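You operate a simulated robot arm through the tools that you are given. There is no shell and no other tool. Be economical: measure what you need, move in short steps, check, and stop when the job is done.

Carry out the task below with a simulated robot arm. There is one attempt and no reset: what you move stays moved.

## Task
Wind about 30 m at speed 3 and put the brake on.
Fine: zero the counter first; stop the winder before you brake.

It is judged by the outcome, as a careful person would: the job done as asked, and still so three seconds after it is handed in. It fails if anything else is knocked over, pushed out of place, dropped, spilled or broken.

## Robot
A 6-joint arm with a two-finger parallel gripper on a trunk, on a base that drives. Base frame: it is fixed to the floor where the robot stands at the start and does not move with it; the origin is under the middle of the robot, x ahead of it, y to its left, z up; the surface under the hand at the start is at about z = 720. Readings come in mm, rad, newtons and seconds.
With the tool pointing down near the work surface it reaches from about 400 to 900 mm from the robot's upright axis, wherever it stands. Its first joint turns from -2.007 to 2.007 rad. Places, roughly: guard door [200, 600, 900]; reset button [600, 0, 800]; winder run button [400, 100, 800]; winder speed knob [600, 100, 800]. Payload 3.43 kg.
The tool frame sits at the grasp point between the pads (the TCP): z along the fingers, y along the line on which they close. The tips reach 34 mm beyond it. Largest opening 128 mm; finger width 24, thickness 12; the body of the gripper, 48 by 130 mm, starts 96 mm behind the TCP.
Orientation is that of the tool frame in the base frame, as a unit quaternion [w, x, y, z]. With the fingers straight down and closing along the base's y, the tool's x points along the base's -x, its y along +y and its z along -z.

## Interface
- The arm moves only by the tool jog_arm. Its argument "commands" is a list of rows, each an object (a shift or turn left out is 0, a gripper value left out holds the last) with "xyz": the shift along the base's x, y, z in m, a list of three; "dr": the turn, a rotation vector about the base's x, y, z in rad, a list of three; "jaw": the finger opening in m, from 0 to 0.128. In form: [{"xyz": [dx, dy, dz], "dr": [wx, wy, wz], "jaw": jaw}, ...]. A call has 1 to 8 rows; each row shifts and turns the commanded pose from where the row before left it. Rows are played at 5 a second. More than 50 mm and 0.15 rad between two rows, or a gripper value outside its range, and nothing of the call is played. A pose out of reach is approached as far as the arm can. The call stops where the force on the tool passes 90 N (or 10 N more than at its start, if that is more) or the arm is blocked; 0.2 s more then pass. Each finger travels about 108 mm/s and halts on what it meets, pressing with about 28 N; the grip force reading is that of the motor and also rises with nothing between the fingers. The clock runs only during rows and for 0.2 s after the last one: add rows that do not move to give the fingers time. It gives the time, the measured TCP pose, the force on the tool (base axes), the opening and the grip force at its end, in the units of the frame above (readings bear some noise), with the torque about the TCP (base axes, N m) and any sound that the robot's microphone picked up.
- Cameras (640 x 400 px; columns grow to the right, rows downward): "scene" is now at [8.3, 249.1, 1264]; the picture's right is [0.69, -0.72, 0.00], its down [-0.54, -0.51, -0.67] and it looks along [0.49, 0.46, -0.74] (base axes); focal length 214 px, centre (320, 200). "wrist" rides on the gripper at [76, -11, -160] in the tool frame; the picture's right is [0.15, 0.99, 0.00], its down [-0.88, 0.13, -0.46] and it looks along [-0.45, 0.07, 0.89] (tool axes); focal length 234 px, centre (320, 200). There is no depth. A picture from a camera that has moved, and an enlarged one, comes with that camera's place and axes in the base frame and with its lens.
- grab_frame(camera): a new picture of that camera. No time passes.
- slide_trunk(by): slides the trunk up (or, below 0, down) by that many mm; the arm and the scene camera ride with it, the base frame stays. It gives what a move gives, with no picture.
- roll_base(legs): drives the robot by 1 to 6 legs, each [ahead, turn to the left] in mm and rad, along the robot's own axes; the way and the turn of a leg run together, so that a leg with both is an arc; at most 1500 mm and 3.142 rad a leg. The arm and the cameras ride along, it lands a little off, and it stops where it bumps. It gives what a move gives.
- pan_tilt(pan, tilt): turns the head with the scene camera to pan (to the left, within 1.798 rad either way) and tilt (down, from -0.506 to 1.204), counted from straight ahead of the robot. It gives what a move gives.
- zoom(camera, box): a new picture of the part [left, top, right, bottom] of that camera's present view, enlarged. No time passes.
- hand_in(): hands the job in; it is judged then, once.

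Work in short steps. Places have to be worked out from the pictures, the camera data and where the tool is seen: move nearer, look again, correct. Check each grasp and each placing, and mend what went wrong. You have 120 turns and 78 pictures in all, those below and enlarged ones among them. Open the gripper and draw the arm clear of the work before you hand the job in, unless the task says otherwise; then end with one line.

The tools are called after "Emit:" as name(argument=value, ...) on one line, values as JSON. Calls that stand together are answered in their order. jog_arm: Moves the arm, as the interface text tells. Its arguments: {"type":"object","properties":{"commands":{"type":"array"}},"required":["commands"]} The other tools are called the same way: slide_trunk (by) slides the trunk up or down; roll_base (legs) drives the base; pan_tilt (pan, tilt) turns the head that bears the scene camera; grab_frame (camera) takes a picture; zoom (camera, box) takes an enlarged picture of a part of a camera's view; hand_in () hands the job in.

At the start:

```text
time_s: 0.0
position: [600.5, 221.2, 1090.4]
ee_rot: [0.0, 0.001, 1.0, 0.0]
wrist_force: [0.5, 1.1, -0.1]
torque: [-0.04, 0.0, -0.02]
grip_width: 128.2
finger_force: 0.0
trunk travel left (down, up): [-550.0, 240.0]
robot x, y, heading: [0.8, 0.8, 0.004]
head pan, tilt: [0.761, 0.834]
```

scene: 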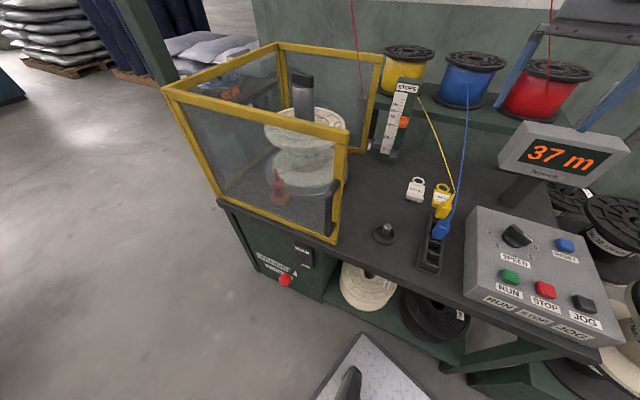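
wrist: 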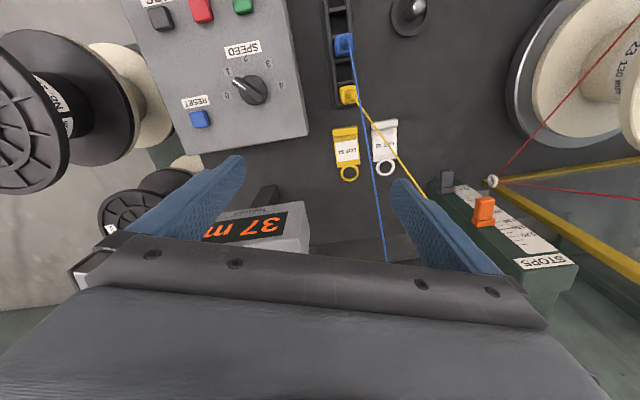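

I see a control box (speed knob, reset, run, stop, jog), a counter at 37 m, a guard cage and a red-knobbed lever. I'll enlarge the key parts to read the labels.

Emit:
zoom(camera="scene", box=[460, 200, 640, 350])

Emit:
zoom(camera="scene", box=[160, 30, 400, 300])

Emit:
zoom(camera="scene", box=[360, 60, 480, 280])

Emit:
zoom(camera="wrist", box=[120, 0, 320, 150])

```text
2.67 times, centred on (550, 275) of scene
camera zoom: at [8.3, 249.1, 1264.0], right [0.69, -0.72, 0.0], down [-0.54, -0.51, -0.67], along [0.49, 0.46, -0.74], focal length 572 px, centre (-293, 0)
```

zoom: 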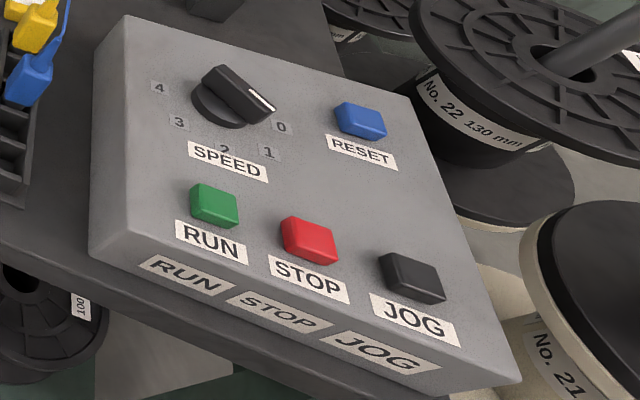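

```text
1.48 times, centred on (280, 165) of scene
camera zoom: at [8.3, 249.1, 1264.0], right [0.69, -0.72, 0.0], down [-0.54, -0.51, -0.67], along [0.49, 0.46, -0.74], focal length 318 px, centre (379, 252)
```

zoom: 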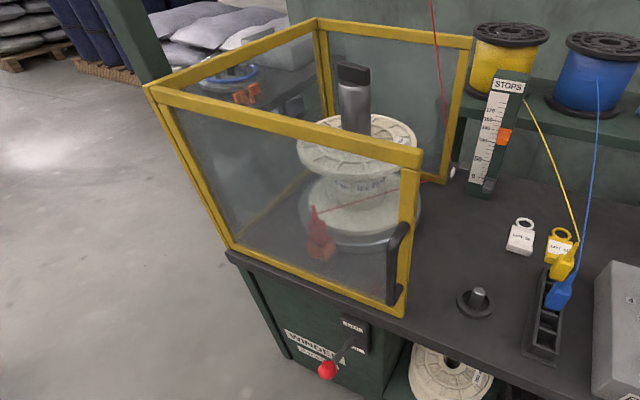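

```text
1.82 times, centred on (420, 170) of scene
camera zoom: at [8.3, 249.1, 1264.0], right [0.69, -0.72, 0.0], down [-0.54, -0.51, -0.67], along [0.49, 0.46, -0.74], focal length 390 px, centre (138, 254)
```

zoom: 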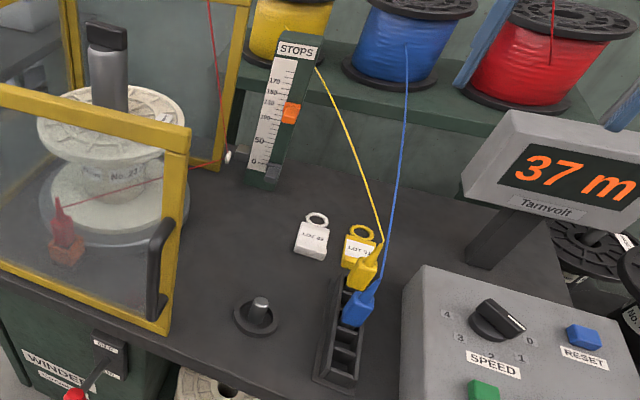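

```text
2.67 times, centred on (220, 75) of wrist
camera zoom: at [524.7, 210.2, 1249.7], right [-0.15, 0.99, 0.0], down [0.88, 0.13, 0.46], along [0.45, 0.07, -0.89], focal length 624 px, centre (587, 533)
```

zoom: 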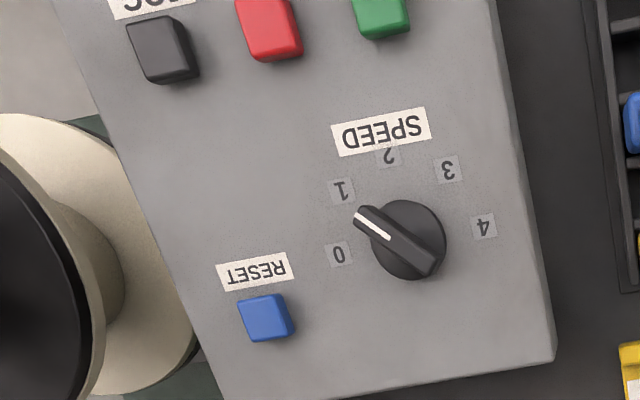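

The knob is at 1 or between 0 and 1. Next I'll check the brake lever plate, the guard and the winder core.

Emit:
zoom(camera="scene", box=[230, 220, 350, 300])

Emit:
zoom(camera="scene", box=[250, 110, 380, 220])

Emit:
zoom(camera="wrist", box=[420, 130, 640, 290])

```text
5.00 times, centred on (290, 260) of scene
camera zoom: at [8.3, 249.1, 1264.0], right [0.69, -0.72, 0.0], down [-0.54, -0.51, -0.67], along [0.49, 0.46, -0.74], focal length 1072 px, centre (470, -100)
```

zoom: 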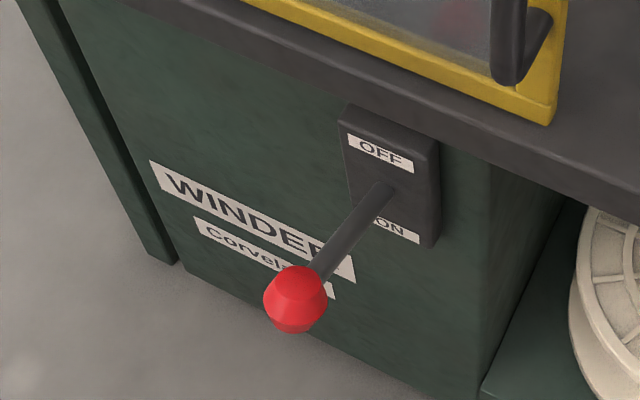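

```text
3.64 times, centred on (315, 165) of scene
camera zoom: at [8.3, 249.1, 1264.0], right [0.69, -0.72, 0.0], down [-0.54, -0.51, -0.67], along [0.49, 0.46, -0.74], focal length 780 px, centre (338, 327)
```

zoom: 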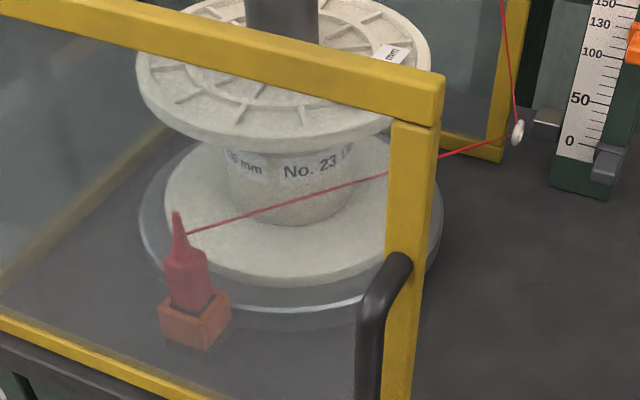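

```text
2.50 times, centred on (530, 210) of wrist
camera zoom: at [524.7, 210.2, 1249.7], right [-0.15, 0.99, 0.0], down [0.88, 0.13, 0.46], along [0.45, 0.07, -0.89], focal length 585 px, centre (-205, 175)
```

zoom: 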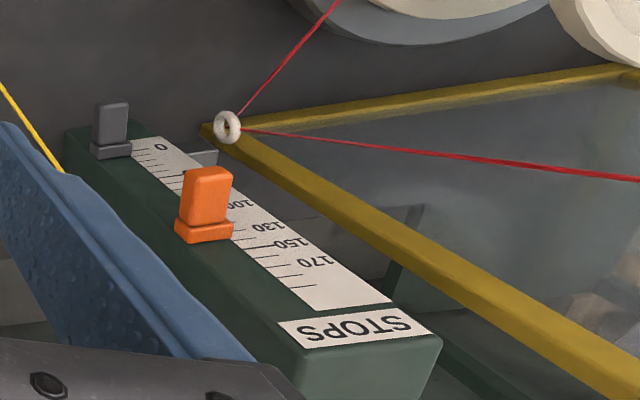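

Brake plate reads OFF at the top and ON below, with the lever apparently up (OFF). I'll turn the head towards the guard to see whether it's closed.

Emit:
pan_tilt(pan=1.1, tilt=0.7)

Emit:
grab_frame(camera="scene")

```text
time_s: 0.8
position: [600.9, 220.2, 1089.7]
ee_rot: [0.001, 0.0, 1.0, -0.001]
wrist_force: [-0.6, 0.4, 0.1]
torque: [0.02, 0.02, -0.01]
grip_width: 127.8
finger_force: 0.2
trunk travel left (down, up): [-550.0, 240.0]
robot x, y, heading: [-1.7, 3.2, 0.004]
head pan, tilt: [1.1, 0.7]
```

```text
68 pictures are left
camera scene: at [-10.3, 270.3, 1275.1], right [0.89, -0.45, 0.0], down [-0.29, -0.57, -0.76], along [0.35, 0.68, -0.64], focal length 214 px, centre (320, 200)
```

scene: 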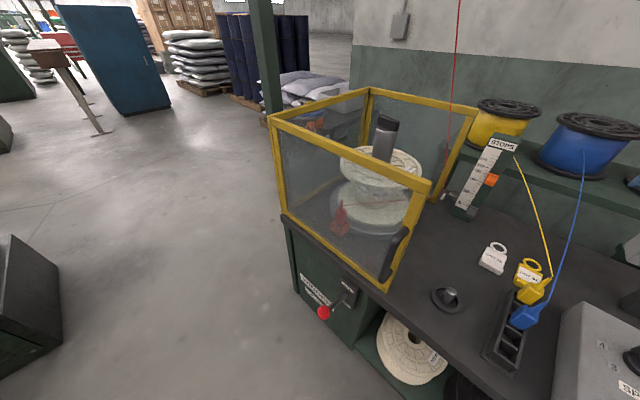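

The near panel seems to run along the table edge. I'll enlarge its corners for signs of it being ajar.

Emit:
zoom(camera="scene", box=[340, 170, 440, 300])

Emit:
zoom(camera="scene", box=[250, 80, 350, 240])

```text
3.08 times, centred on (390, 235) of scene
camera zoom: at [-10.3, 270.3, 1275.1], right [0.89, -0.45, 0.0], down [-0.29, -0.57, -0.76], along [0.35, 0.68, -0.64], focal length 660 px, centre (105, 92)
```

zoom: 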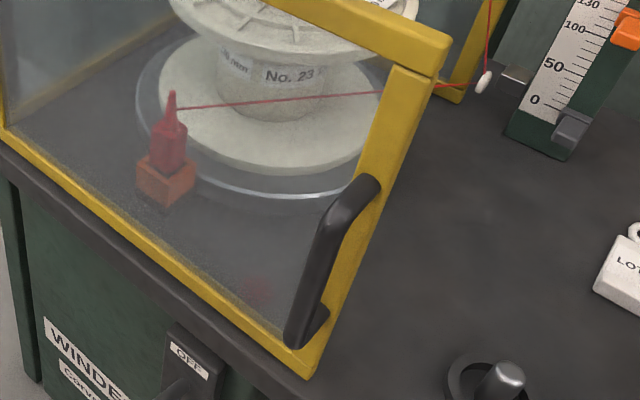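

```text
2.50 times, centred on (300, 160) of scene
camera zoom: at [-10.3, 270.3, 1275.1], right [0.89, -0.45, 0.0], down [-0.29, -0.57, -0.76], along [0.35, 0.68, -0.64], focal length 536 px, centre (370, 300)
```

zoom: 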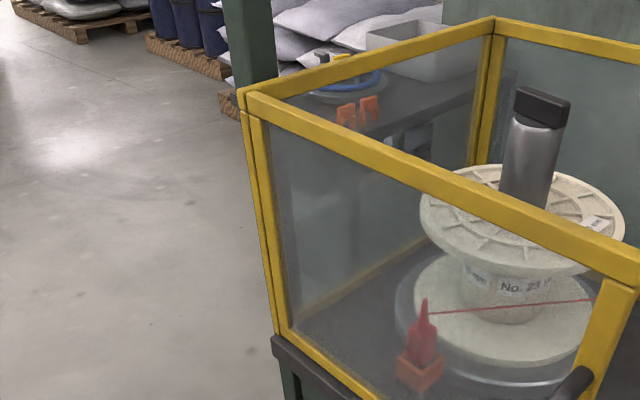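

The door looks shut and aligned with the table edge. Triangulating both views puts reset ≈ (619, 3, 802), knob ≈ (556, 98, 810), run ≈ (443, 78, 797) and stop ≈ (459, 17, 799). I'll close the fingers and go above the reset button.

Emit:
jog_arm(commands=[{"xyz": [0.004, -0.044, 0], "jaw": 0}, {"xyz": [0.004, -0.044, 0]}, {"xyz": [0.004, -0.044, 0]}, {"xyz": [0.004, -0.044, 0]}, {"xyz": [0.002, -0.042, 0]}, {"xyz": [0, 0, -0.05]}, {"xyz": [0, 0, -0.05]}, {"xyz": [0, 0, -0.03]}])

Emit:
pan_tilt(pan=0.2, tilt=0.7)

Emit:
grab_frame(camera="wrist")

Emit:
grab_frame(camera="scene")

```text
time_s: 2.6
position: [619.5, 3.5, 962.7]
ee_rot: [-0.001, 0.0, 1.0, 0.0]
wrist_force: [-0.7, -0.7, 0.8]
torque: [0.04, -0.06, -0.02]
grip_width: 0.1
finger_force: 28.8
trunk travel left (down, up): [-550.0, 240.0]
robot x, y, heading: [-0.5, -1.5, -0.003]
head pan, tilt: [1.1, 0.7]
```

```text
time_s: 3.8
position: [619.4, 4.5, 961.8]
ee_rot: [0.0, 0.0, 1.0, 0.0]
wrist_force: [0.6, 0.9, 0.2]
torque: [0.0, 0.01, 0.0]
grip_width: 0.0
finger_force: 28.3
trunk travel left (down, up): [-550.0, 240.0]
robot x, y, heading: [-4.0, -1.4, -0.002]
head pan, tilt: [0.201, 0.7]
```

```text
65 pictures are left
camera wrist: at [543.2, -5.6, 1121.1], right [-0.15, 0.99, 0.0], down [0.88, 0.13, 0.46], along [0.45, 0.07, -0.89], focal length 234 px, centre (320, 200)
```

wrist: 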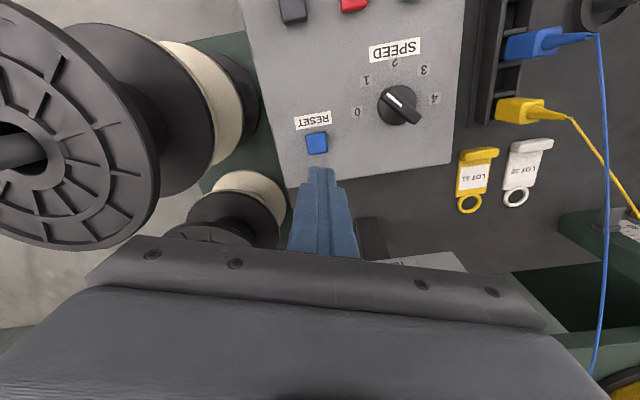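

```text
64 pictures are left
camera scene: at [34.3, 211.6, 1275.1], right [0.2, -0.98, 0.0], down [-0.63, -0.13, -0.76], along [0.75, 0.15, -0.64], focal length 214 px, centre (320, 200)
```

scene: 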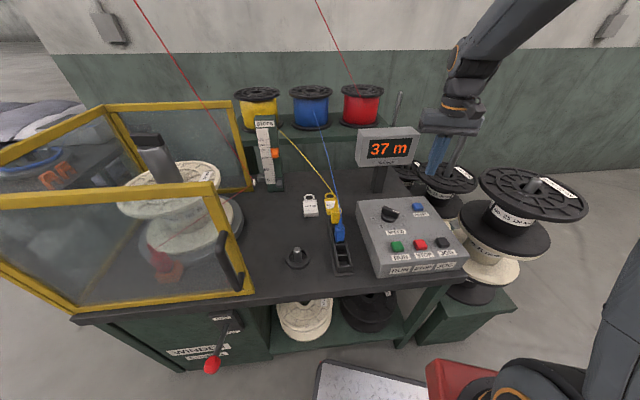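

Reset projects to (619, 1), right under the fingertips. Going down to just above it and then pressing in small steps.

Emit:
jog_arm(commands=[{"xyz": [0, -0.002, -0.04]}, {"xyz": [0, 0, -0.04]}, {"xyz": [0, 0, -0.03]}, {"xyz": [0, 0, -0.006]}, {"xyz": [0, 0, -0.004]}])

Emit:
grab_frame(camera="wrist")

```text
time_s: 5.0
position: [619.7, 0.6, 842.2]
ee_rot: [0.0, -0.001, 1.0, 0.0]
wrist_force: [-0.5, -0.4, -0.3]
torque: [-0.02, -0.01, 0.02]
grip_width: 0.0
finger_force: 28.0
trunk travel left (down, up): [-550.0, 240.0]
robot x, y, heading: [-1.8, -2.8, -0.003]
head pan, tilt: [0.201, 0.7]
```

```text
63 pictures are left
camera wrist: at [542.6, -8.8, 1000.9], right [-0.15, 0.99, 0.0], down [0.88, 0.13, 0.46], along [0.45, 0.07, -0.89], focal length 234 px, centre (320, 200)
```

wrist: 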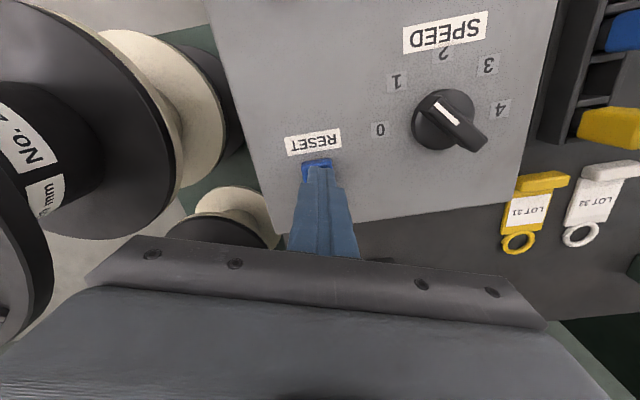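

The tips sit just above the button. Pressing in 2 mm steps, with the call ending if force rises.

Emit:
jog_arm(commands=[{"xyz": [-0.002, 0, -0.003]}, {"xyz": [0, 0, -0.003]}, {"xyz": [0, 0, -0.003]}, {"xyz": [0, 0, -0.002]}])

Emit:
zoom(camera="scene", box=[340, 110, 480, 280])

```text
time_s: 6.0
position: [616.6, 0.6, 830.3]
ee_rot: [0.001, 0.0, 1.0, 0.0]
wrist_force: [-0.7, 8.1, 32.7]
torque: [0.25, 0.14, -0.1]
grip_width: 0.0
finger_force: 28.0
trunk travel left (down, up): [-550.0, 240.0]
robot x, y, heading: [-1.6, -2.1, 0.006]
head pan, tilt: [0.201, 0.7]
heard: click
```

```text
2.35 times, centred on (410, 195) of scene
camera zoom: at [33.1, 211.9, 1275.3], right [0.2, -0.98, 0.0], down [-0.63, -0.13, -0.77], along [0.75, 0.15, -0.64], focal length 505 px, centre (108, 212)
```

zoom: 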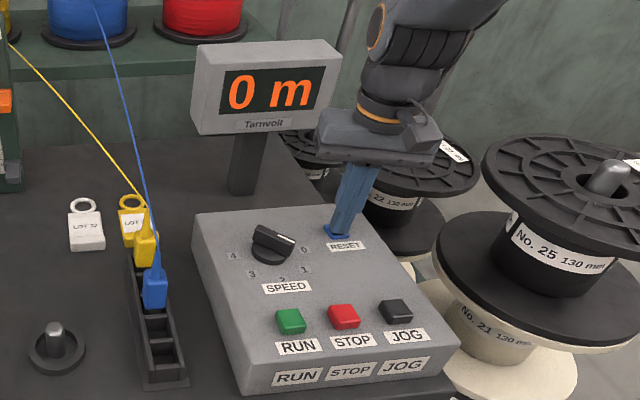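

Click heard and the counter reads 0 m. Fitting the scale, the numbers are 45° apart around (556, 97), and the pointer is at 1 (about -117°), so 3 means -90° about base z. I'll rise, shift over the knob, yaw +62.5° and open the jaw.

Emit:
jog_arm(commands=[{"xyz": [0, 0, 0.03]}, {"xyz": [0, 0, 0.04], "jaw": 0.06}, {"xyz": [-0.01, 0.017, 0.03], "dr": [0, 0, 0.145]}, {"xyz": [-0.01, 0.017, 0], "dr": [0, 0, 0.145]}, {"xyz": [-0.01, 0.017, 0], "dr": [0, 0, 0.145]}, {"xyz": [-0.01, 0.016, 0], "dr": [0, 0, 0.145]}, {"xyz": [-0.01, 0.016, 0], "dr": [0, 0, 0.145]}, {"xyz": [-0.01, 0.016, 0], "dr": [0, 0, 0.145]}])

Emit:
jog_arm(commands=[{"xyz": [0, 0, -0.04], "dr": [0, 0, 0.145]}, {"dr": [0, 0, 0.076]}, {}])

Emit:
grab_frame(camera="wrist")

```text
time_s: 7.8
position: [556.5, 101.4, 928.4]
ee_rot: [0.0, -0.423, 0.906, 0.0]
wrist_force: [-0.6, 0.8, 0.3]
torque: [0.04, 0.0, 0.0]
grip_width: 60.3
finger_force: 0.0
trunk travel left (down, up): [-550.0, 240.0]
robot x, y, heading: [-0.6, 2.8, -0.0]
head pan, tilt: [0.201, 0.7]
```

```text
time_s: 8.6
position: [556.2, 99.1, 889.5]
ee_rot: [0.0, -0.52, 0.854, 0.001]
wrist_force: [0.0, -0.1, -0.4]
torque: [-0.02, 0.02, -0.01]
grip_width: 59.8
finger_force: 0.0
trunk travel left (down, up): [-550.0, 240.0]
robot x, y, heading: [0.1, -0.7, -0.004]
head pan, tilt: [0.201, 0.7]
```

```text
61 pictures are left
camera wrist: at [531.0, 28.2, 1047.9], right [-0.95, 0.33, 0.0], down [0.29, 0.84, 0.46], along [0.15, 0.43, -0.89], focal length 234 px, centre (320, 200)
```

wrist: 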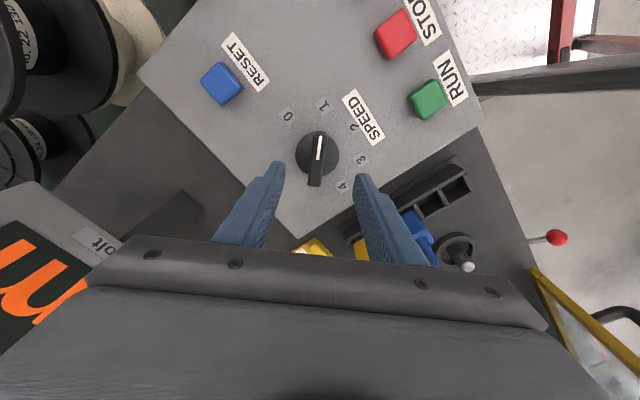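

The bar is aligned between the fingers, centred about (558, 96). Lowering so the tips straddle it, then closing.

Emit:
jog_arm(commands=[{"xyz": [0.001, -0.003, -0.03]}, {"xyz": [0, 0, -0.015]}, {"xyz": [0, 0, -0.006]}, {}])

Emit:
grab_frame(camera="wrist")

Emit:
zoom(camera="scene", box=[350, 170, 450, 260])

```text
time_s: 9.6
position: [559.1, 97.3, 838.2]
ee_rot: [0.0, -0.519, 0.855, 0.0]
wrist_force: [-0.7, 0.1, -1.0]
torque: [0.01, 0.01, 0.0]
grip_width: 59.8
finger_force: 0.0
trunk travel left (down, up): [-550.0, 240.0]
robot x, y, heading: [3.3, -1.1, -0.007]
head pan, tilt: [0.201, 0.7]
```

```text
60 pictures are left
camera wrist: at [533.4, 25.3, 997.4], right [-0.95, 0.33, 0.0], down [0.29, 0.84, 0.46], along [0.15, 0.43, -0.89], focal length 234 px, centre (320, 200)
```

wrist: 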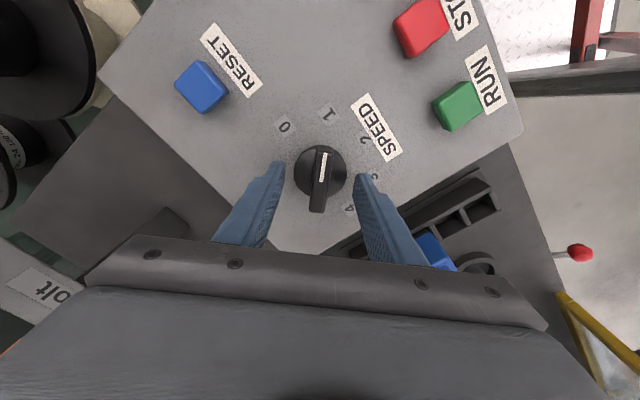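

```text
4.44 times, centred on (400, 215) of scene
camera zoom: at [34.3, 211.6, 1275.1], right [0.2, -0.98, 0.0], down [-0.63, -0.13, -0.76], along [0.75, 0.15, -0.64], focal length 953 px, centre (-36, 133)
```

zoom: 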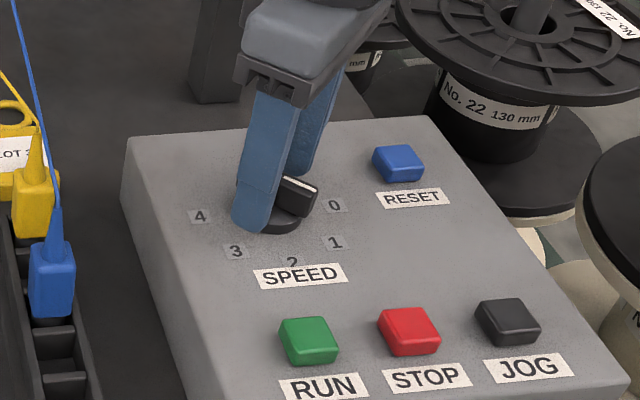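

The tips straddle the bar. Closing onto it.

Emit:
jog_arm(commands=[{"xyz": [0, 0, -0.003], "jaw": 0.03}, {"jaw": 0.01}, {"jaw": 0.005}, {"jaw": 0.005}])

Emit:
grab_frame(camera="wrist")

```text
time_s: 10.6
position: [558.6, 97.6, 837.1]
ee_rot: [0.001, -0.519, 0.855, -0.001]
wrist_force: [-10.9, 2.2, 54.2]
torque: [-0.34, 0.62, -0.01]
grip_width: 41.1
finger_force: 28.0
trunk travel left (down, up): [-550.0, 240.0]
robot x, y, heading: [4.6, 2.3, -0.001]
head pan, tilt: [0.201, 0.7]
```

```text
58 pictures are left
camera wrist: at [532.7, 25.5, 996.4], right [-0.95, 0.33, 0.0], down [0.29, 0.84, 0.46], along [0.15, 0.43, -0.89], focal length 234 px, centre (320, 200)
```

wrist: 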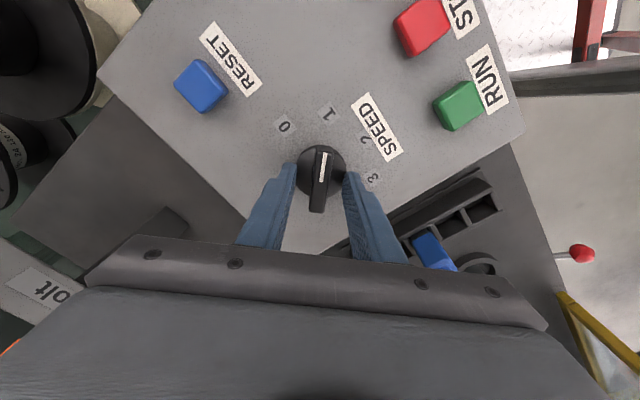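

Jaw stopped at 41 mm with 54 N vertical: the tips are too low, against the knob's skirt. I'll open, rise 10 mm and close on the bar.

Emit:
jog_arm(commands=[{"jaw": 0.06}, {"xyz": [0, 0, 0.013]}, {"jaw": 0.03}, {"jaw": 0.008}, {"jaw": 0.005}, {}])

Emit:
grab_frame(camera="wrist")

```text
time_s: 12.0
position: [559.1, 97.4, 847.6]
ee_rot: [-0.001, -0.519, 0.855, 0.0]
wrist_force: [-6.1, 2.2, -4.9]
torque: [0.15, 0.13, 0.01]
grip_width: 13.8
finger_force: 44.4
trunk travel left (down, up): [-550.0, 240.0]
robot x, y, heading: [0.4, 2.2, -0.0]
head pan, tilt: [0.201, 0.7]
```

```text
57 pictures are left
camera wrist: at [533.8, 25.6, 1007.7], right [-0.95, 0.33, 0.0], down [0.29, 0.84, 0.46], along [0.15, 0.43, -0.89], focal length 234 px, centre (320, 200)
```

wrist: 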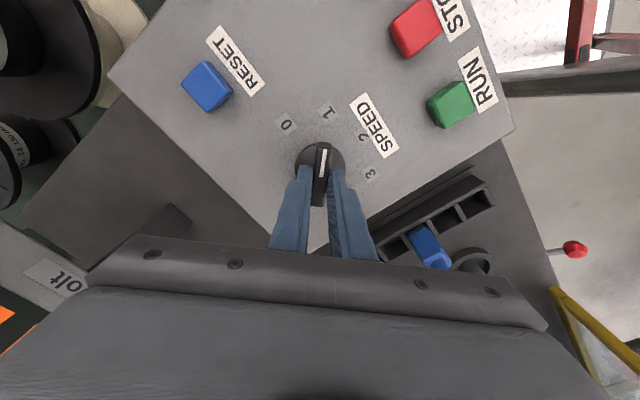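

Bar held (13.8 mm). Turning -60° about z first, then checking.

Emit:
jog_arm(commands=[{"dr": [0, 0, -0.131]}, {"dr": [0, 0, -0.131]}, {"dr": [0, 0, -0.131]}, {"dr": [0, 0, -0.131]}, {"dr": [0, 0, -0.131]}, {"dr": [0, 0, -0.131]}, {"dr": [0, 0, -0.131]}, {"dr": [0, 0, -0.13]}])

Emit:
grab_frame(camera="wrist")

```text
time_s: 13.8
position: [559.6, 96.0, 848.4]
ee_rot: [0.0, -0.021, 1.0, 0.0]
wrist_force: [13.3, -3.3, -1.2]
torque: [-0.15, 0.64, 0.0]
grip_width: 14.2
finger_force: 45.1
trunk travel left (down, up): [-550.0, 240.0]
robot x, y, heading: [-0.9, 3.3, 0.002]
head pan, tilt: [0.201, 0.7]
```

```text
56 pictures are left
camera wrist: at [483.7, 82.2, 1007.5], right [-0.19, 0.98, 0.0], down [0.87, 0.17, 0.46], along [0.45, 0.09, -0.89], focal length 234 px, centre (320, 200)
```

wrist: 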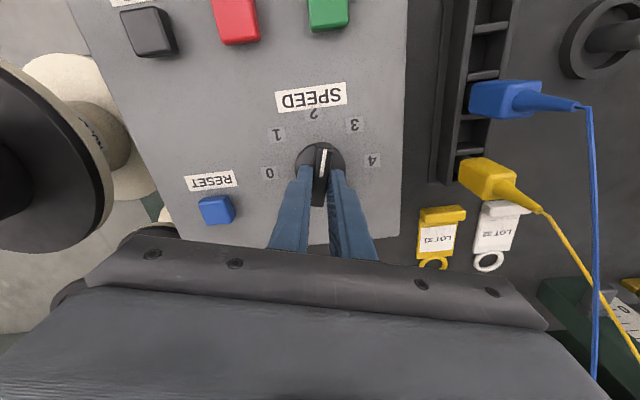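

The knob follows, now between 2 and 3. Turning the remaining -30° and checking the pointer against 3.

Emit:
jog_arm(commands=[{"dr": [0, 0, -0.131]}, {"dr": [0, 0, -0.131]}, {"dr": [0, 0, -0.131]}, {"dr": [0, 0, -0.131]}])

Emit:
zoom(camera="wrist", box=[220, 70, 420, 210])

```text
time_s: 14.8
position: [558.7, 95.1, 847.8]
ee_rot: [0.001, 0.238, 0.971, 0.0]
wrist_force: [15.1, -32.0, 14.9]
torque: [-0.97, -0.49, 0.02]
grip_width: 13.6
finger_force: 45.2
trunk travel left (down, up): [-550.0, 240.0]
robot x, y, heading: [-0.4, -2.1, -0.004]
head pan, tilt: [0.201, 0.7]
```

```text
2.86 times, centred on (320, 140) of wrist
camera zoom: at [486.0, 121.4, 1007.3], right [0.33, 0.94, 0.0], down [0.84, -0.29, 0.46], along [0.43, -0.15, -0.89], focal length 669 px, centre (320, 371)
```

zoom: 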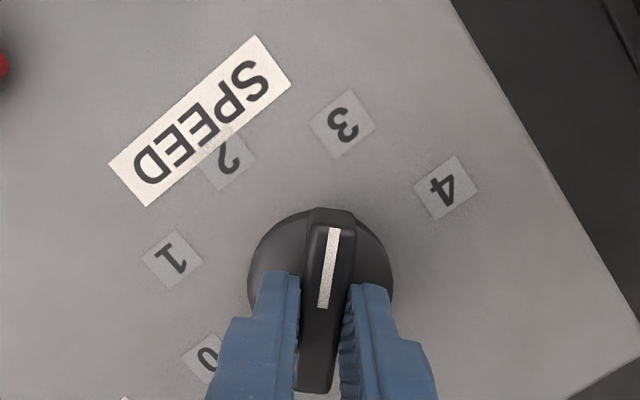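

The pointer lines up with 3. Releasing, rising, and re-checking from above.

Emit:
jog_arm(commands=[{"jaw": 0.05}, {"jaw": 0.05}, {"xyz": [0, 0, 0.04]}, {"xyz": [0, 0, 0.04]}, {"jaw": 0}])

Emit:
zoom(camera="wrist", box=[220, 50, 420, 190])

Emit:
zoom(camera="scene", box=[350, 130, 470, 280])

```text
time_s: 16.0
position: [561.6, 95.4, 925.2]
ee_rot: [0.0, 0.239, 0.971, -0.001]
wrist_force: [-0.4, 0.3, -1.3]
torque: [-0.04, 0.02, -0.01]
grip_width: 0.1
finger_force: 28.3
trunk travel left (down, up): [-550.0, 240.0]
robot x, y, heading: [-1.1, 0.5, 0.005]
head pan, tilt: [0.201, 0.7]
```

```text
2.86 times, centred on (320, 120) of wrist
camera zoom: at [487.4, 120.8, 1084.6], right [0.33, 0.94, 0.0], down [0.84, -0.29, 0.46], along [0.43, -0.15, -0.89], focal length 669 px, centre (320, 429)
```

zoom: 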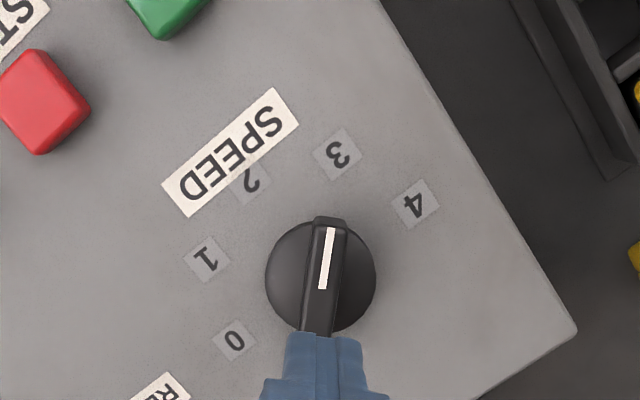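

```text
2.67 times, centred on (410, 205) of scene
camera zoom: at [34.4, 211.5, 1275.1], right [0.2, -0.98, 0.0], down [-0.63, -0.13, -0.76], along [0.75, 0.15, -0.64], focal length 572 px, centre (80, 187)
```

zoom: 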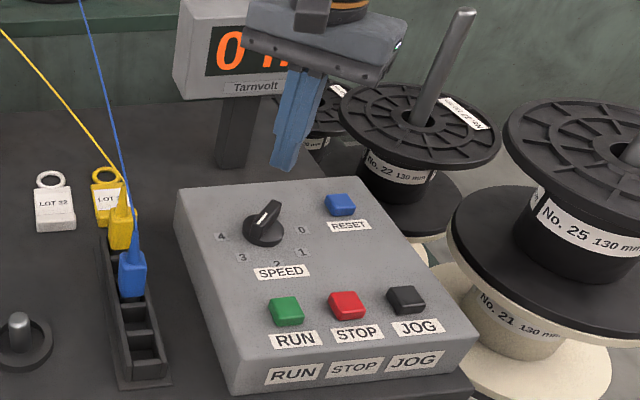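

Speed is at 3. Before starting, I'll double-check the brake lever's current state from this angle.

Emit:
zoom(camera="scene", box=[160, 290, 280, 390])

```text
4.00 times, centred on (220, 340) of scene
camera zoom: at [34.4, 211.5, 1275.1], right [0.2, -0.98, 0.0], down [-0.63, -0.13, -0.76], along [0.75, 0.15, -0.64], focal length 858 px, centre (720, -360)
```

zoom: 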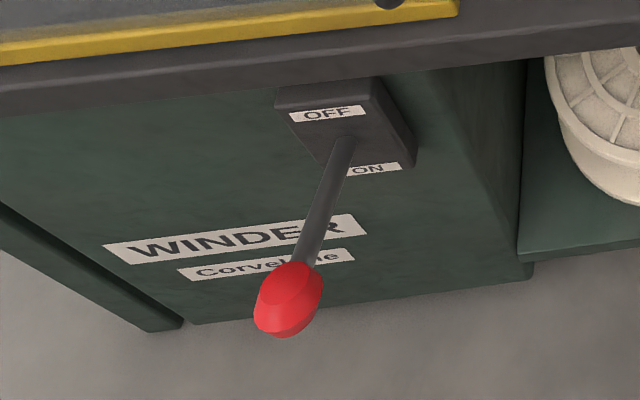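

Triangulated pivot ≈ (208, 510, 628) and knob ≈ (120, 492, 642), so the lever is tilted up towards OFF. Moving over RUN at (443, 78).

Emit:
jog_arm(commands=[{"xyz": [-0.04, -0.006, 0]}, {"xyz": [-0.04, -0.006, 0]}, {"xyz": [-0.038, -0.005, 0]}, {"xyz": [0, 0, -0.04]}, {"xyz": [0, 0, -0.03]}])

Emit:
grab_frame(camera="wrist")

Emit:
grab_frame(camera="scene")

```text
time_s: 17.2
position: [439.8, 77.8, 859.7]
ee_rot: [0.001, 0.238, 0.971, 0.0]
wrist_force: [-0.1, 1.1, -0.3]
torque: [0.01, 0.0, 0.03]
grip_width: 0.2
finger_force: 27.8
trunk travel left (down, up): [-550.0, 240.0]
robot x, y, heading: [2.7, 1.7, 0.0]
head pan, tilt: [0.201, 0.7]
```

```text
51 pictures are left
camera wrist: at [366.1, 104.6, 1018.9], right [0.33, 0.94, 0.0], down [0.84, -0.29, 0.46], along [0.43, -0.15, -0.89], focal length 234 px, centre (320, 200)
```

wrist: 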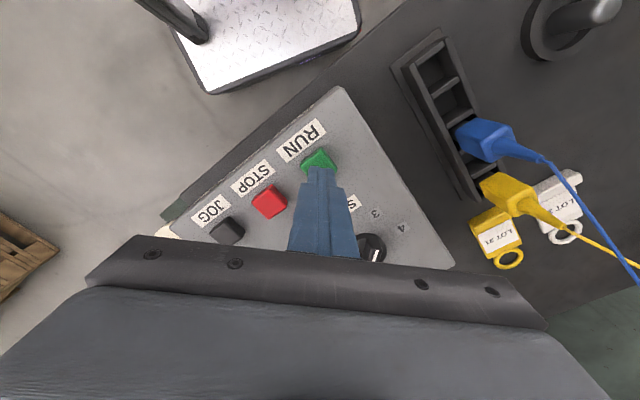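

```text
50 pictures are left
camera scene: at [34.0, 211.5, 1275.1], right [0.2, -0.98, 0.0], down [-0.63, -0.13, -0.77], along [0.75, 0.15, -0.64], focal length 214 px, centre (320, 200)
```

scene: 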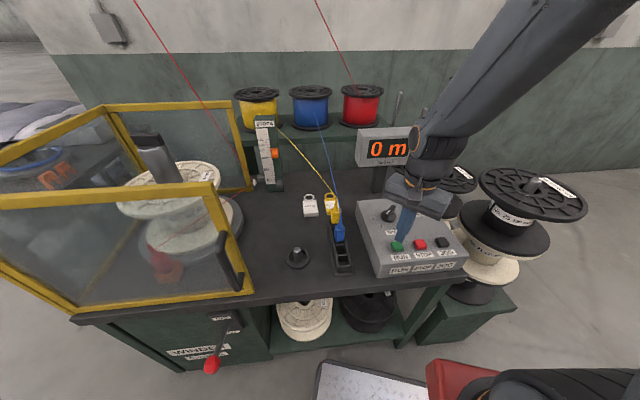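

Tips are over RUN. Pressing it and, in the same call, lifting and shifting to hover over STOP (offset about +18, -61 mm).

Emit:
jog_arm(commands=[{"xyz": [0, 0.001, -0.02]}, {"xyz": [0, 0, -0.006]}, {"xyz": [0, 0, -0.004]}, {"xyz": [0, 0, -0.002]}, {"xyz": [0, 0, 0.022]}, {"xyz": [0.009, -0.031, 0]}, {"xyz": [0.009, -0.031, 0]}])

Emit:
grab_frame(camera="scene")

```text
time_s: 18.8
position: [457.8, 17.6, 849.4]
ee_rot: [0.0, 0.237, 0.971, 0.0]
wrist_force: [0.0, -0.1, 0.1]
torque: [-0.01, 0.01, 0.01]
grip_width: 0.0
finger_force: 28.2
trunk travel left (down, up): [-550.0, 240.0]
robot x, y, heading: [4.4, -1.2, 0.001]
head pan, tilt: [0.201, 0.7]
heard: click
```

```text
49 pictures are left
camera scene: at [34.2, 211.8, 1275.0], right [0.2, -0.98, 0.0], down [-0.63, -0.13, -0.76], along [0.75, 0.15, -0.64], focal length 214 px, centre (320, 200)
```

scene: 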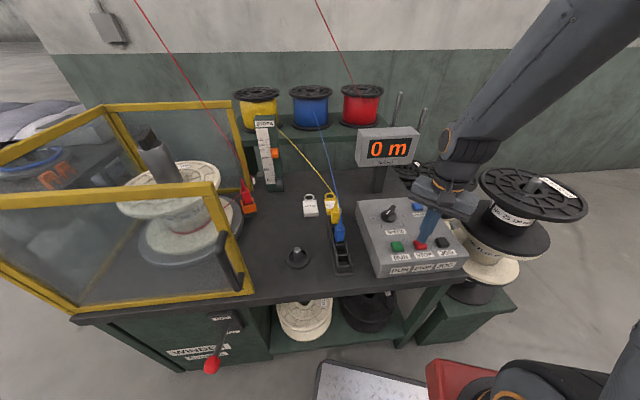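

The winder has started (the carriage moved), counter still 0. Waiting briefly and watching, and checking my alignment over STOP.

Emit:
jog_arm(commands=[{}, {}, {}])

Emit:
grab_frame(camera="scene")

Emit:
grab_frame(camera="wrist")

```text
time_s: 19.6
position: [457.9, 17.5, 850.3]
ee_rot: [0.0, 0.237, 0.971, 0.0]
wrist_force: [-0.1, -0.7, 0.2]
torque: [-0.01, -0.01, 0.02]
grip_width: 0.1
finger_force: 27.9
trunk travel left (down, up): [-550.0, 240.0]
robot x, y, heading: [-1.1, 0.2, 0.002]
head pan, tilt: [0.201, 0.7]
```

```text
48 pictures are left
camera scene: at [34.3, 211.5, 1275.1], right [0.2, -0.98, 0.0], down [-0.63, -0.13, -0.76], along [0.75, 0.15, -0.64], focal length 214 px, centre (320, 200)
```

scene: 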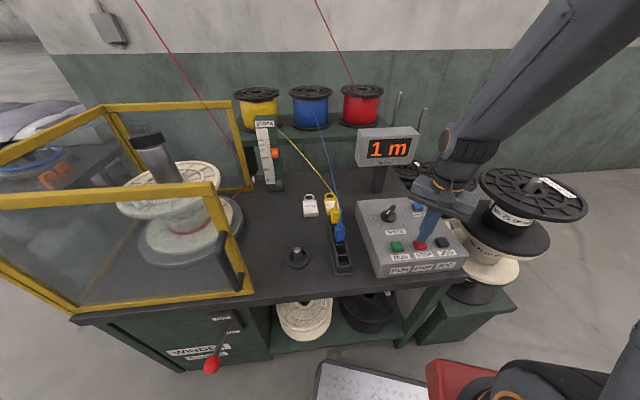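

```text
47 pictures are left
camera wrist: at [385.0, 43.4, 1009.0], right [0.33, 0.94, 0.0], down [0.84, -0.29, 0.46], along [0.43, -0.15, -0.89], focal length 234 px, centre (320, 200)
```

wrist: 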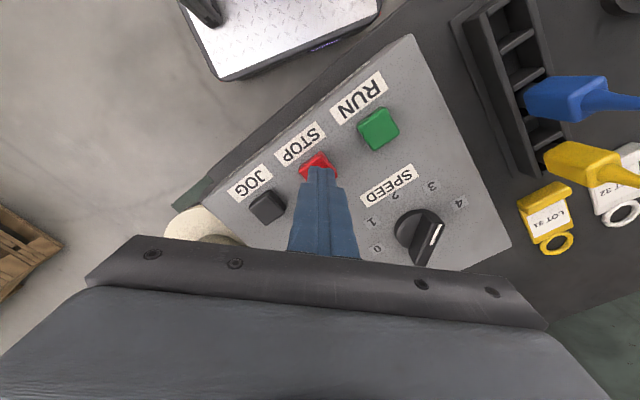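

Counter reads 1 m and I'm well aligned over STOP. Waiting 1.8 s to measure the rate.

Emit:
jog_arm(commands=[{}, {}, {}, {}, {}, {}, {}, {}])

Emit:
zoom(camera="scene", box=[350, 120, 430, 170])

```text
time_s: 21.4
position: [458.5, 17.6, 850.1]
ee_rot: [0.001, 0.237, 0.971, 0.001]
wrist_force: [0.3, 0.2, -0.4]
torque: [-0.03, 0.0, -0.01]
grip_width: 0.1
finger_force: 27.7
trunk travel left (down, up): [-550.0, 240.0]
robot x, y, heading: [-2.7, 1.2, 0.007]
head pan, tilt: [0.201, 0.7]
```

```text
8.00 times, centred on (390, 145) of scene
camera zoom: at [34.3, 211.5, 1275.1], right [0.2, -0.98, 0.0], down [-0.63, -0.13, -0.76], along [0.75, 0.15, -0.64], focal length 1716 px, centre (-240, 640)
```

zoom: 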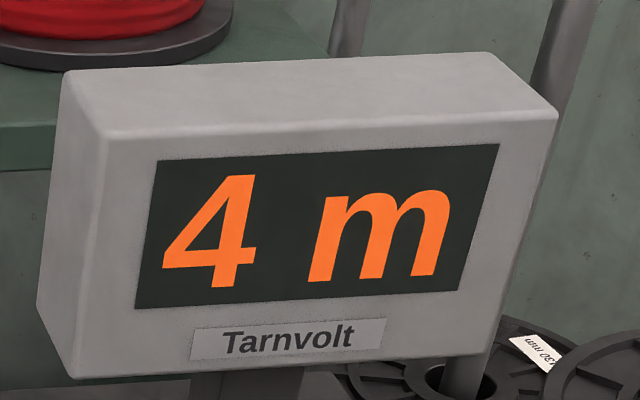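

About 1.6 m/s. Waiting around 7 s more and reading again.

Emit:
jog_arm(commands=[{}, {}, {}, {}, {}, {}, {}, {}])

Emit:
jog_arm(commands=[{}, {}, {}, {}, {}, {}, {}, {}])

Emit:
jog_arm(commands=[{}, {}, {}, {}, {}, {}, {}, {}])

Emit:
jog_arm(commands=[{}, {}, {}, {}, {}, {}, {}, {}])

Emit:
grab_frame(camera="scene")

```text
time_s: 23.2
position: [458.9, 17.1, 850.1]
ee_rot: [-0.001, 0.238, 0.971, 0.0]
wrist_force: [0.7, -0.8, 0.9]
torque: [-0.01, 0.0, -0.02]
grip_width: 0.0
finger_force: 28.3
trunk travel left (down, up): [-550.0, 240.0]
robot x, y, heading: [-1.9, -2.5, 0.003]
head pan, tilt: [0.201, 0.7]
```

```text
time_s: 25.0
position: [457.6, 17.1, 850.8]
ee_rot: [0.0, 0.238, 0.971, 0.0]
wrist_force: [-0.3, 0.2, 0.1]
torque: [0.0, -0.01, 0.04]
grip_width: 0.3
finger_force: 28.1
trunk travel left (down, up): [-550.0, 240.0]
robot x, y, heading: [-1.2, -1.9, -0.001]
head pan, tilt: [0.201, 0.7]
```

```text
time_s: 26.8
position: [457.9, 17.1, 849.2]
ee_rot: [0.0, 0.238, 0.971, 0.001]
wrist_force: [-0.3, 0.1, -0.2]
torque: [-0.01, 0.01, -0.01]
grip_width: 0.0
finger_force: 28.4
trunk travel left (down, up): [-550.0, 240.0]
robot x, y, heading: [0.4, 0.5, -0.005]
head pan, tilt: [0.201, 0.7]
```

```text
time_s: 28.6
position: [459.2, 17.8, 849.6]
ee_rot: [0.001, 0.238, 0.971, -0.001]
wrist_force: [0.1, -0.4, 0.8]
torque: [-0.03, -0.01, 0.03]
grip_width: 0.2
finger_force: 28.1
trunk travel left (down, up): [-550.0, 240.0]
robot x, y, heading: [-1.1, 0.0, 0.001]
head pan, tilt: [0.201, 0.7]
```

```text
45 pictures are left
camera scene: at [34.3, 211.5, 1275.1], right [0.2, -0.98, 0.0], down [-0.63, -0.13, -0.76], along [0.75, 0.15, -0.64], focal length 214 px, centre (320, 200)
```

scene: 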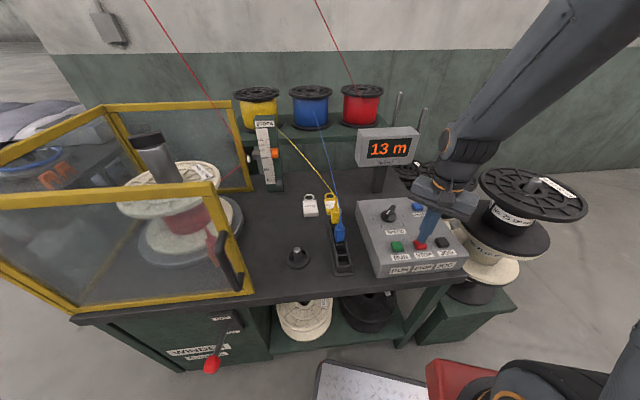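

13 m at 28.6 s (≈1.3 m/s), so 30 m comes around 42 s. Waiting 9 s more.

Emit:
jog_arm(commands=[{}, {}, {}, {}, {}, {}, {}, {}])

Emit:
jog_arm(commands=[{}, {}, {}, {}, {}, {}, {}, {}])

Emit:
jog_arm(commands=[{}, {}, {}, {}, {}, {}, {}, {}])

Emit:
jog_arm(commands=[{}, {}, {}, {}, {}, {}, {}, {}])

Emit:
jog_arm(commands=[{}, {}, {}, {}, {}, {}, {}, {}])

Emit:
zoom(camera="scene", box=[350, 120, 430, 170])

```text
time_s: 30.4
position: [458.7, 17.8, 849.7]
ee_rot: [0.0, 0.238, 0.971, 0.0]
wrist_force: [0.6, -0.4, 0.2]
torque: [0.0, -0.01, 0.04]
grip_width: 0.0
finger_force: 28.4
trunk travel left (down, up): [-550.0, 240.0]
robot x, y, heading: [-0.6, -1.9, -0.003]
head pan, tilt: [0.201, 0.7]
```

```text
time_s: 32.2
position: [457.6, 16.7, 848.6]
ee_rot: [0.0, 0.238, 0.971, 0.001]
wrist_force: [-0.2, 0.0, 0.4]
torque: [0.05, -0.01, 0.0]
grip_width: 0.0
finger_force: 28.6
trunk travel left (down, up): [-550.0, 240.0]
robot x, y, heading: [0.2, -0.7, -0.003]
head pan, tilt: [0.201, 0.7]
```

```text
time_s: 34.0
position: [459.1, 19.0, 849.7]
ee_rot: [0.0, 0.238, 0.971, 0.0]
wrist_force: [-0.4, 0.4, 0.3]
torque: [0.01, -0.01, 0.03]
grip_width: 0.0
finger_force: 27.8
trunk travel left (down, up): [-550.0, 240.0]
robot x, y, heading: [2.2, -1.1, -0.005]
head pan, tilt: [0.201, 0.7]
```

```text
time_s: 35.8
position: [458.3, 17.4, 848.7]
ee_rot: [0.0, 0.238, 0.971, 0.0]
wrist_force: [1.0, 0.1, 0.3]
torque: [0.04, -0.01, 0.0]
grip_width: 0.2
finger_force: 28.3
trunk travel left (down, up): [-550.0, 240.0]
robot x, y, heading: [1.8, -1.7, -0.0]
head pan, tilt: [0.201, 0.7]
```

```text
time_s: 37.6
position: [458.4, 18.1, 848.9]
ee_rot: [-0.001, 0.238, 0.971, 0.0]
wrist_force: [0.5, 0.6, 0.1]
torque: [0.02, 0.04, -0.02]
grip_width: 0.0
finger_force: 28.3
trunk travel left (down, up): [-550.0, 240.0]
robot x, y, heading: [2.2, 1.6, -0.002]
head pan, tilt: [0.201, 0.7]
```

```text
8.00 times, centred on (390, 145) of scene
camera zoom: at [34.3, 211.5, 1275.1], right [0.2, -0.98, 0.0], down [-0.63, -0.13, -0.76], along [0.75, 0.15, -0.64], focal length 1716 px, centre (-240, 640)
```

zoom: 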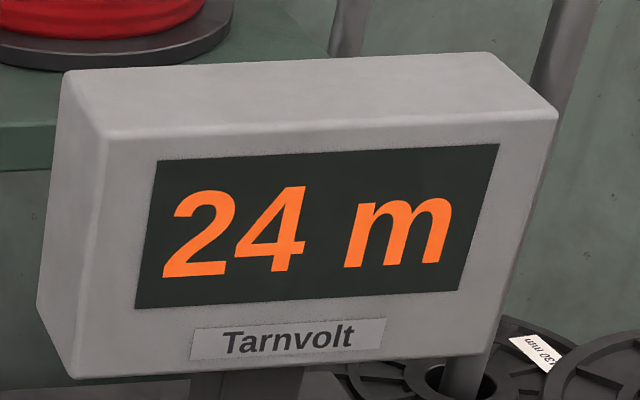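

24 m at 37.6 s and 1.25 m/s. I'll wait 3 s and then press STOP, so it lands near 30 m with run-down.

Emit:
jog_arm(commands=[{}, {}, {}, {}, {}, {}, {}, {}])

Emit:
jog_arm(commands=[{}, {}, {}, {}, {}, {"xyz": [0, 0, -0.01]}, {"xyz": [0, 0, -0.007]}, {"xyz": [0, 0, -0.005]}])

Emit:
zoom(camera="scene", box=[350, 120, 430, 170])

```text
time_s: 39.4
position: [458.4, 17.5, 850.5]
ee_rot: [0.0, 0.238, 0.971, 0.0]
wrist_force: [0.6, 0.2, -0.6]
torque: [0.01, 0.0, 0.0]
grip_width: 0.1
finger_force: 27.8
trunk travel left (down, up): [-550.0, 240.0]
robot x, y, heading: [-0.7, -1.9, -0.0]
head pan, tilt: [0.201, 0.7]
```

```text
time_s: 41.2
position: [458.2, 17.1, 828.3]
ee_rot: [0.002, 0.238, 0.971, 0.0]
wrist_force: [-5.3, -2.7, 43.2]
torque: [-0.03, 0.25, 0.0]
grip_width: 0.0
finger_force: 28.1
trunk travel left (down, up): [-550.0, 240.0]
robot x, y, heading: [-0.8, 0.8, 0.001]
head pan, tilt: [0.201, 0.7]
heard: click
```

```text
8.00 times, centred on (390, 145) of scene
camera zoom: at [33.0, 211.3, 1275.5], right [0.2, -0.98, 0.0], down [-0.63, -0.13, -0.77], along [0.75, 0.15, -0.64], focal length 1716 px, centre (-240, 640)
```

zoom: 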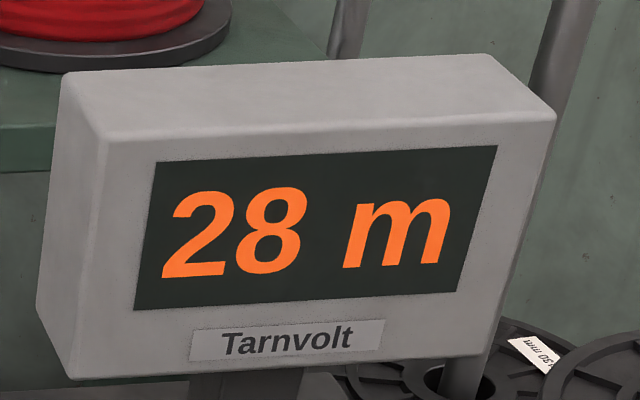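

STOP clicked at 28 m, still running down. Lifting off, waiting, and reading the final figure.

Emit:
jog_arm(commands=[{"xyz": [0, 0, 0.04]}, {"xyz": [0, 0, 0.05]}, {"xyz": [0, 0, 0.05]}, {}, {}])

Emit:
grab_frame(camera="scene")

Emit:
jog_arm(commands=[{}, {}, {}, {}, {}])

Emit:
grab_frame(camera="scene")

```text
time_s: 42.4
position: [457.2, 20.5, 961.6]
ee_rot: [0.001, 0.238, 0.971, 0.0]
wrist_force: [-0.2, -1.0, 0.7]
torque: [-0.01, -0.01, 0.0]
grip_width: 0.0
finger_force: 27.9
trunk travel left (down, up): [-550.0, 240.0]
robot x, y, heading: [-1.3, 1.3, -0.002]
head pan, tilt: [0.201, 0.7]
```

```text
42 pictures are left
camera scene: at [34.3, 211.5, 1275.1], right [0.2, -0.98, 0.0], down [-0.63, -0.13, -0.76], along [0.75, 0.15, -0.64], focal length 214 px, centre (320, 200)
```

scene: 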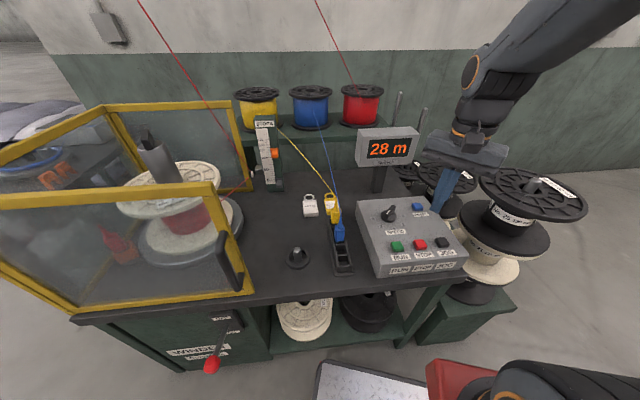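

```text
time_s: 43.6
position: [456.9, 20.8, 961.0]
ee_rot: [0.0, 0.237, 0.971, 0.0]
wrist_force: [0.1, 0.0, 0.9]
torque: [-0.01, -0.01, 0.01]
grip_width: 0.1
finger_force: 28.0
trunk travel left (down, up): [-550.0, 240.0]
robot x, y, heading: [-1.5, -0.2, -0.001]
head pan, tilt: [0.201, 0.7]
```

```text
41 pictures are left
camera scene: at [34.3, 211.5, 1275.1], right [0.2, -0.98, 0.0], down [-0.63, -0.13, -0.76], along [0.75, 0.15, -0.64], focal length 214 px, centre (320, 200)
```

scene: 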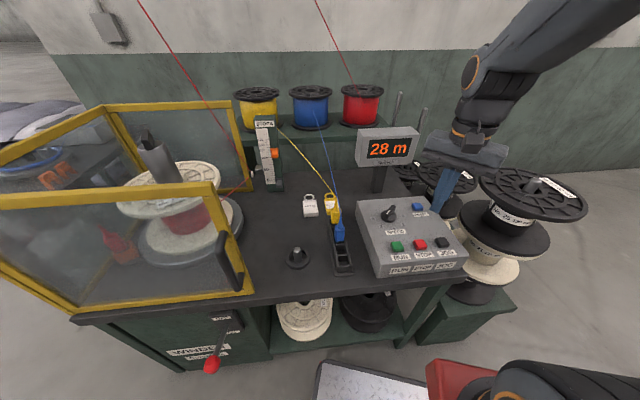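

Stopped at 28 m, a bit short. A short second run of about 1.7 s should add ~1.5 m, so I'll go back over RUN first.

Emit:
jog_arm(commands=[{"xyz": [-0.009, 0.029, 0]}, {"xyz": [-0.008, 0.029, 0]}, {"xyz": [0, 0, -0.05]}, {"xyz": [0, 0, -0.05]}, {"xyz": [0, 0, -0.01]}, {}])

Emit:
grab_frame(camera="wrist")

```text
time_s: 45.0
position: [442.6, 77.6, 854.4]
ee_rot: [0.0, 0.237, 0.971, 0.0]
wrist_force: [0.5, -0.3, 0.1]
torque: [-0.05, -0.01, -0.01]
grip_width: 0.1
finger_force: 27.7
trunk travel left (down, up): [-550.0, 240.0]
robot x, y, heading: [0.9, -1.7, 0.0]
head pan, tilt: [0.201, 0.7]
```

```text
40 pictures are left
camera wrist: at [368.5, 102.6, 1013.3], right [0.33, 0.94, 0.0], down [0.84, -0.29, 0.46], along [0.43, -0.15, -0.89], focal length 234 px, centre (320, 200)
```

wrist: 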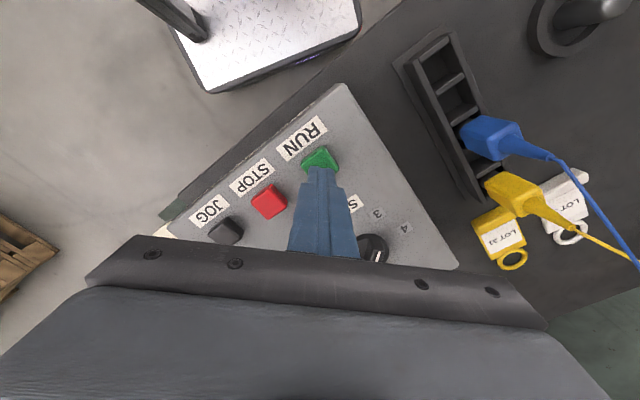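

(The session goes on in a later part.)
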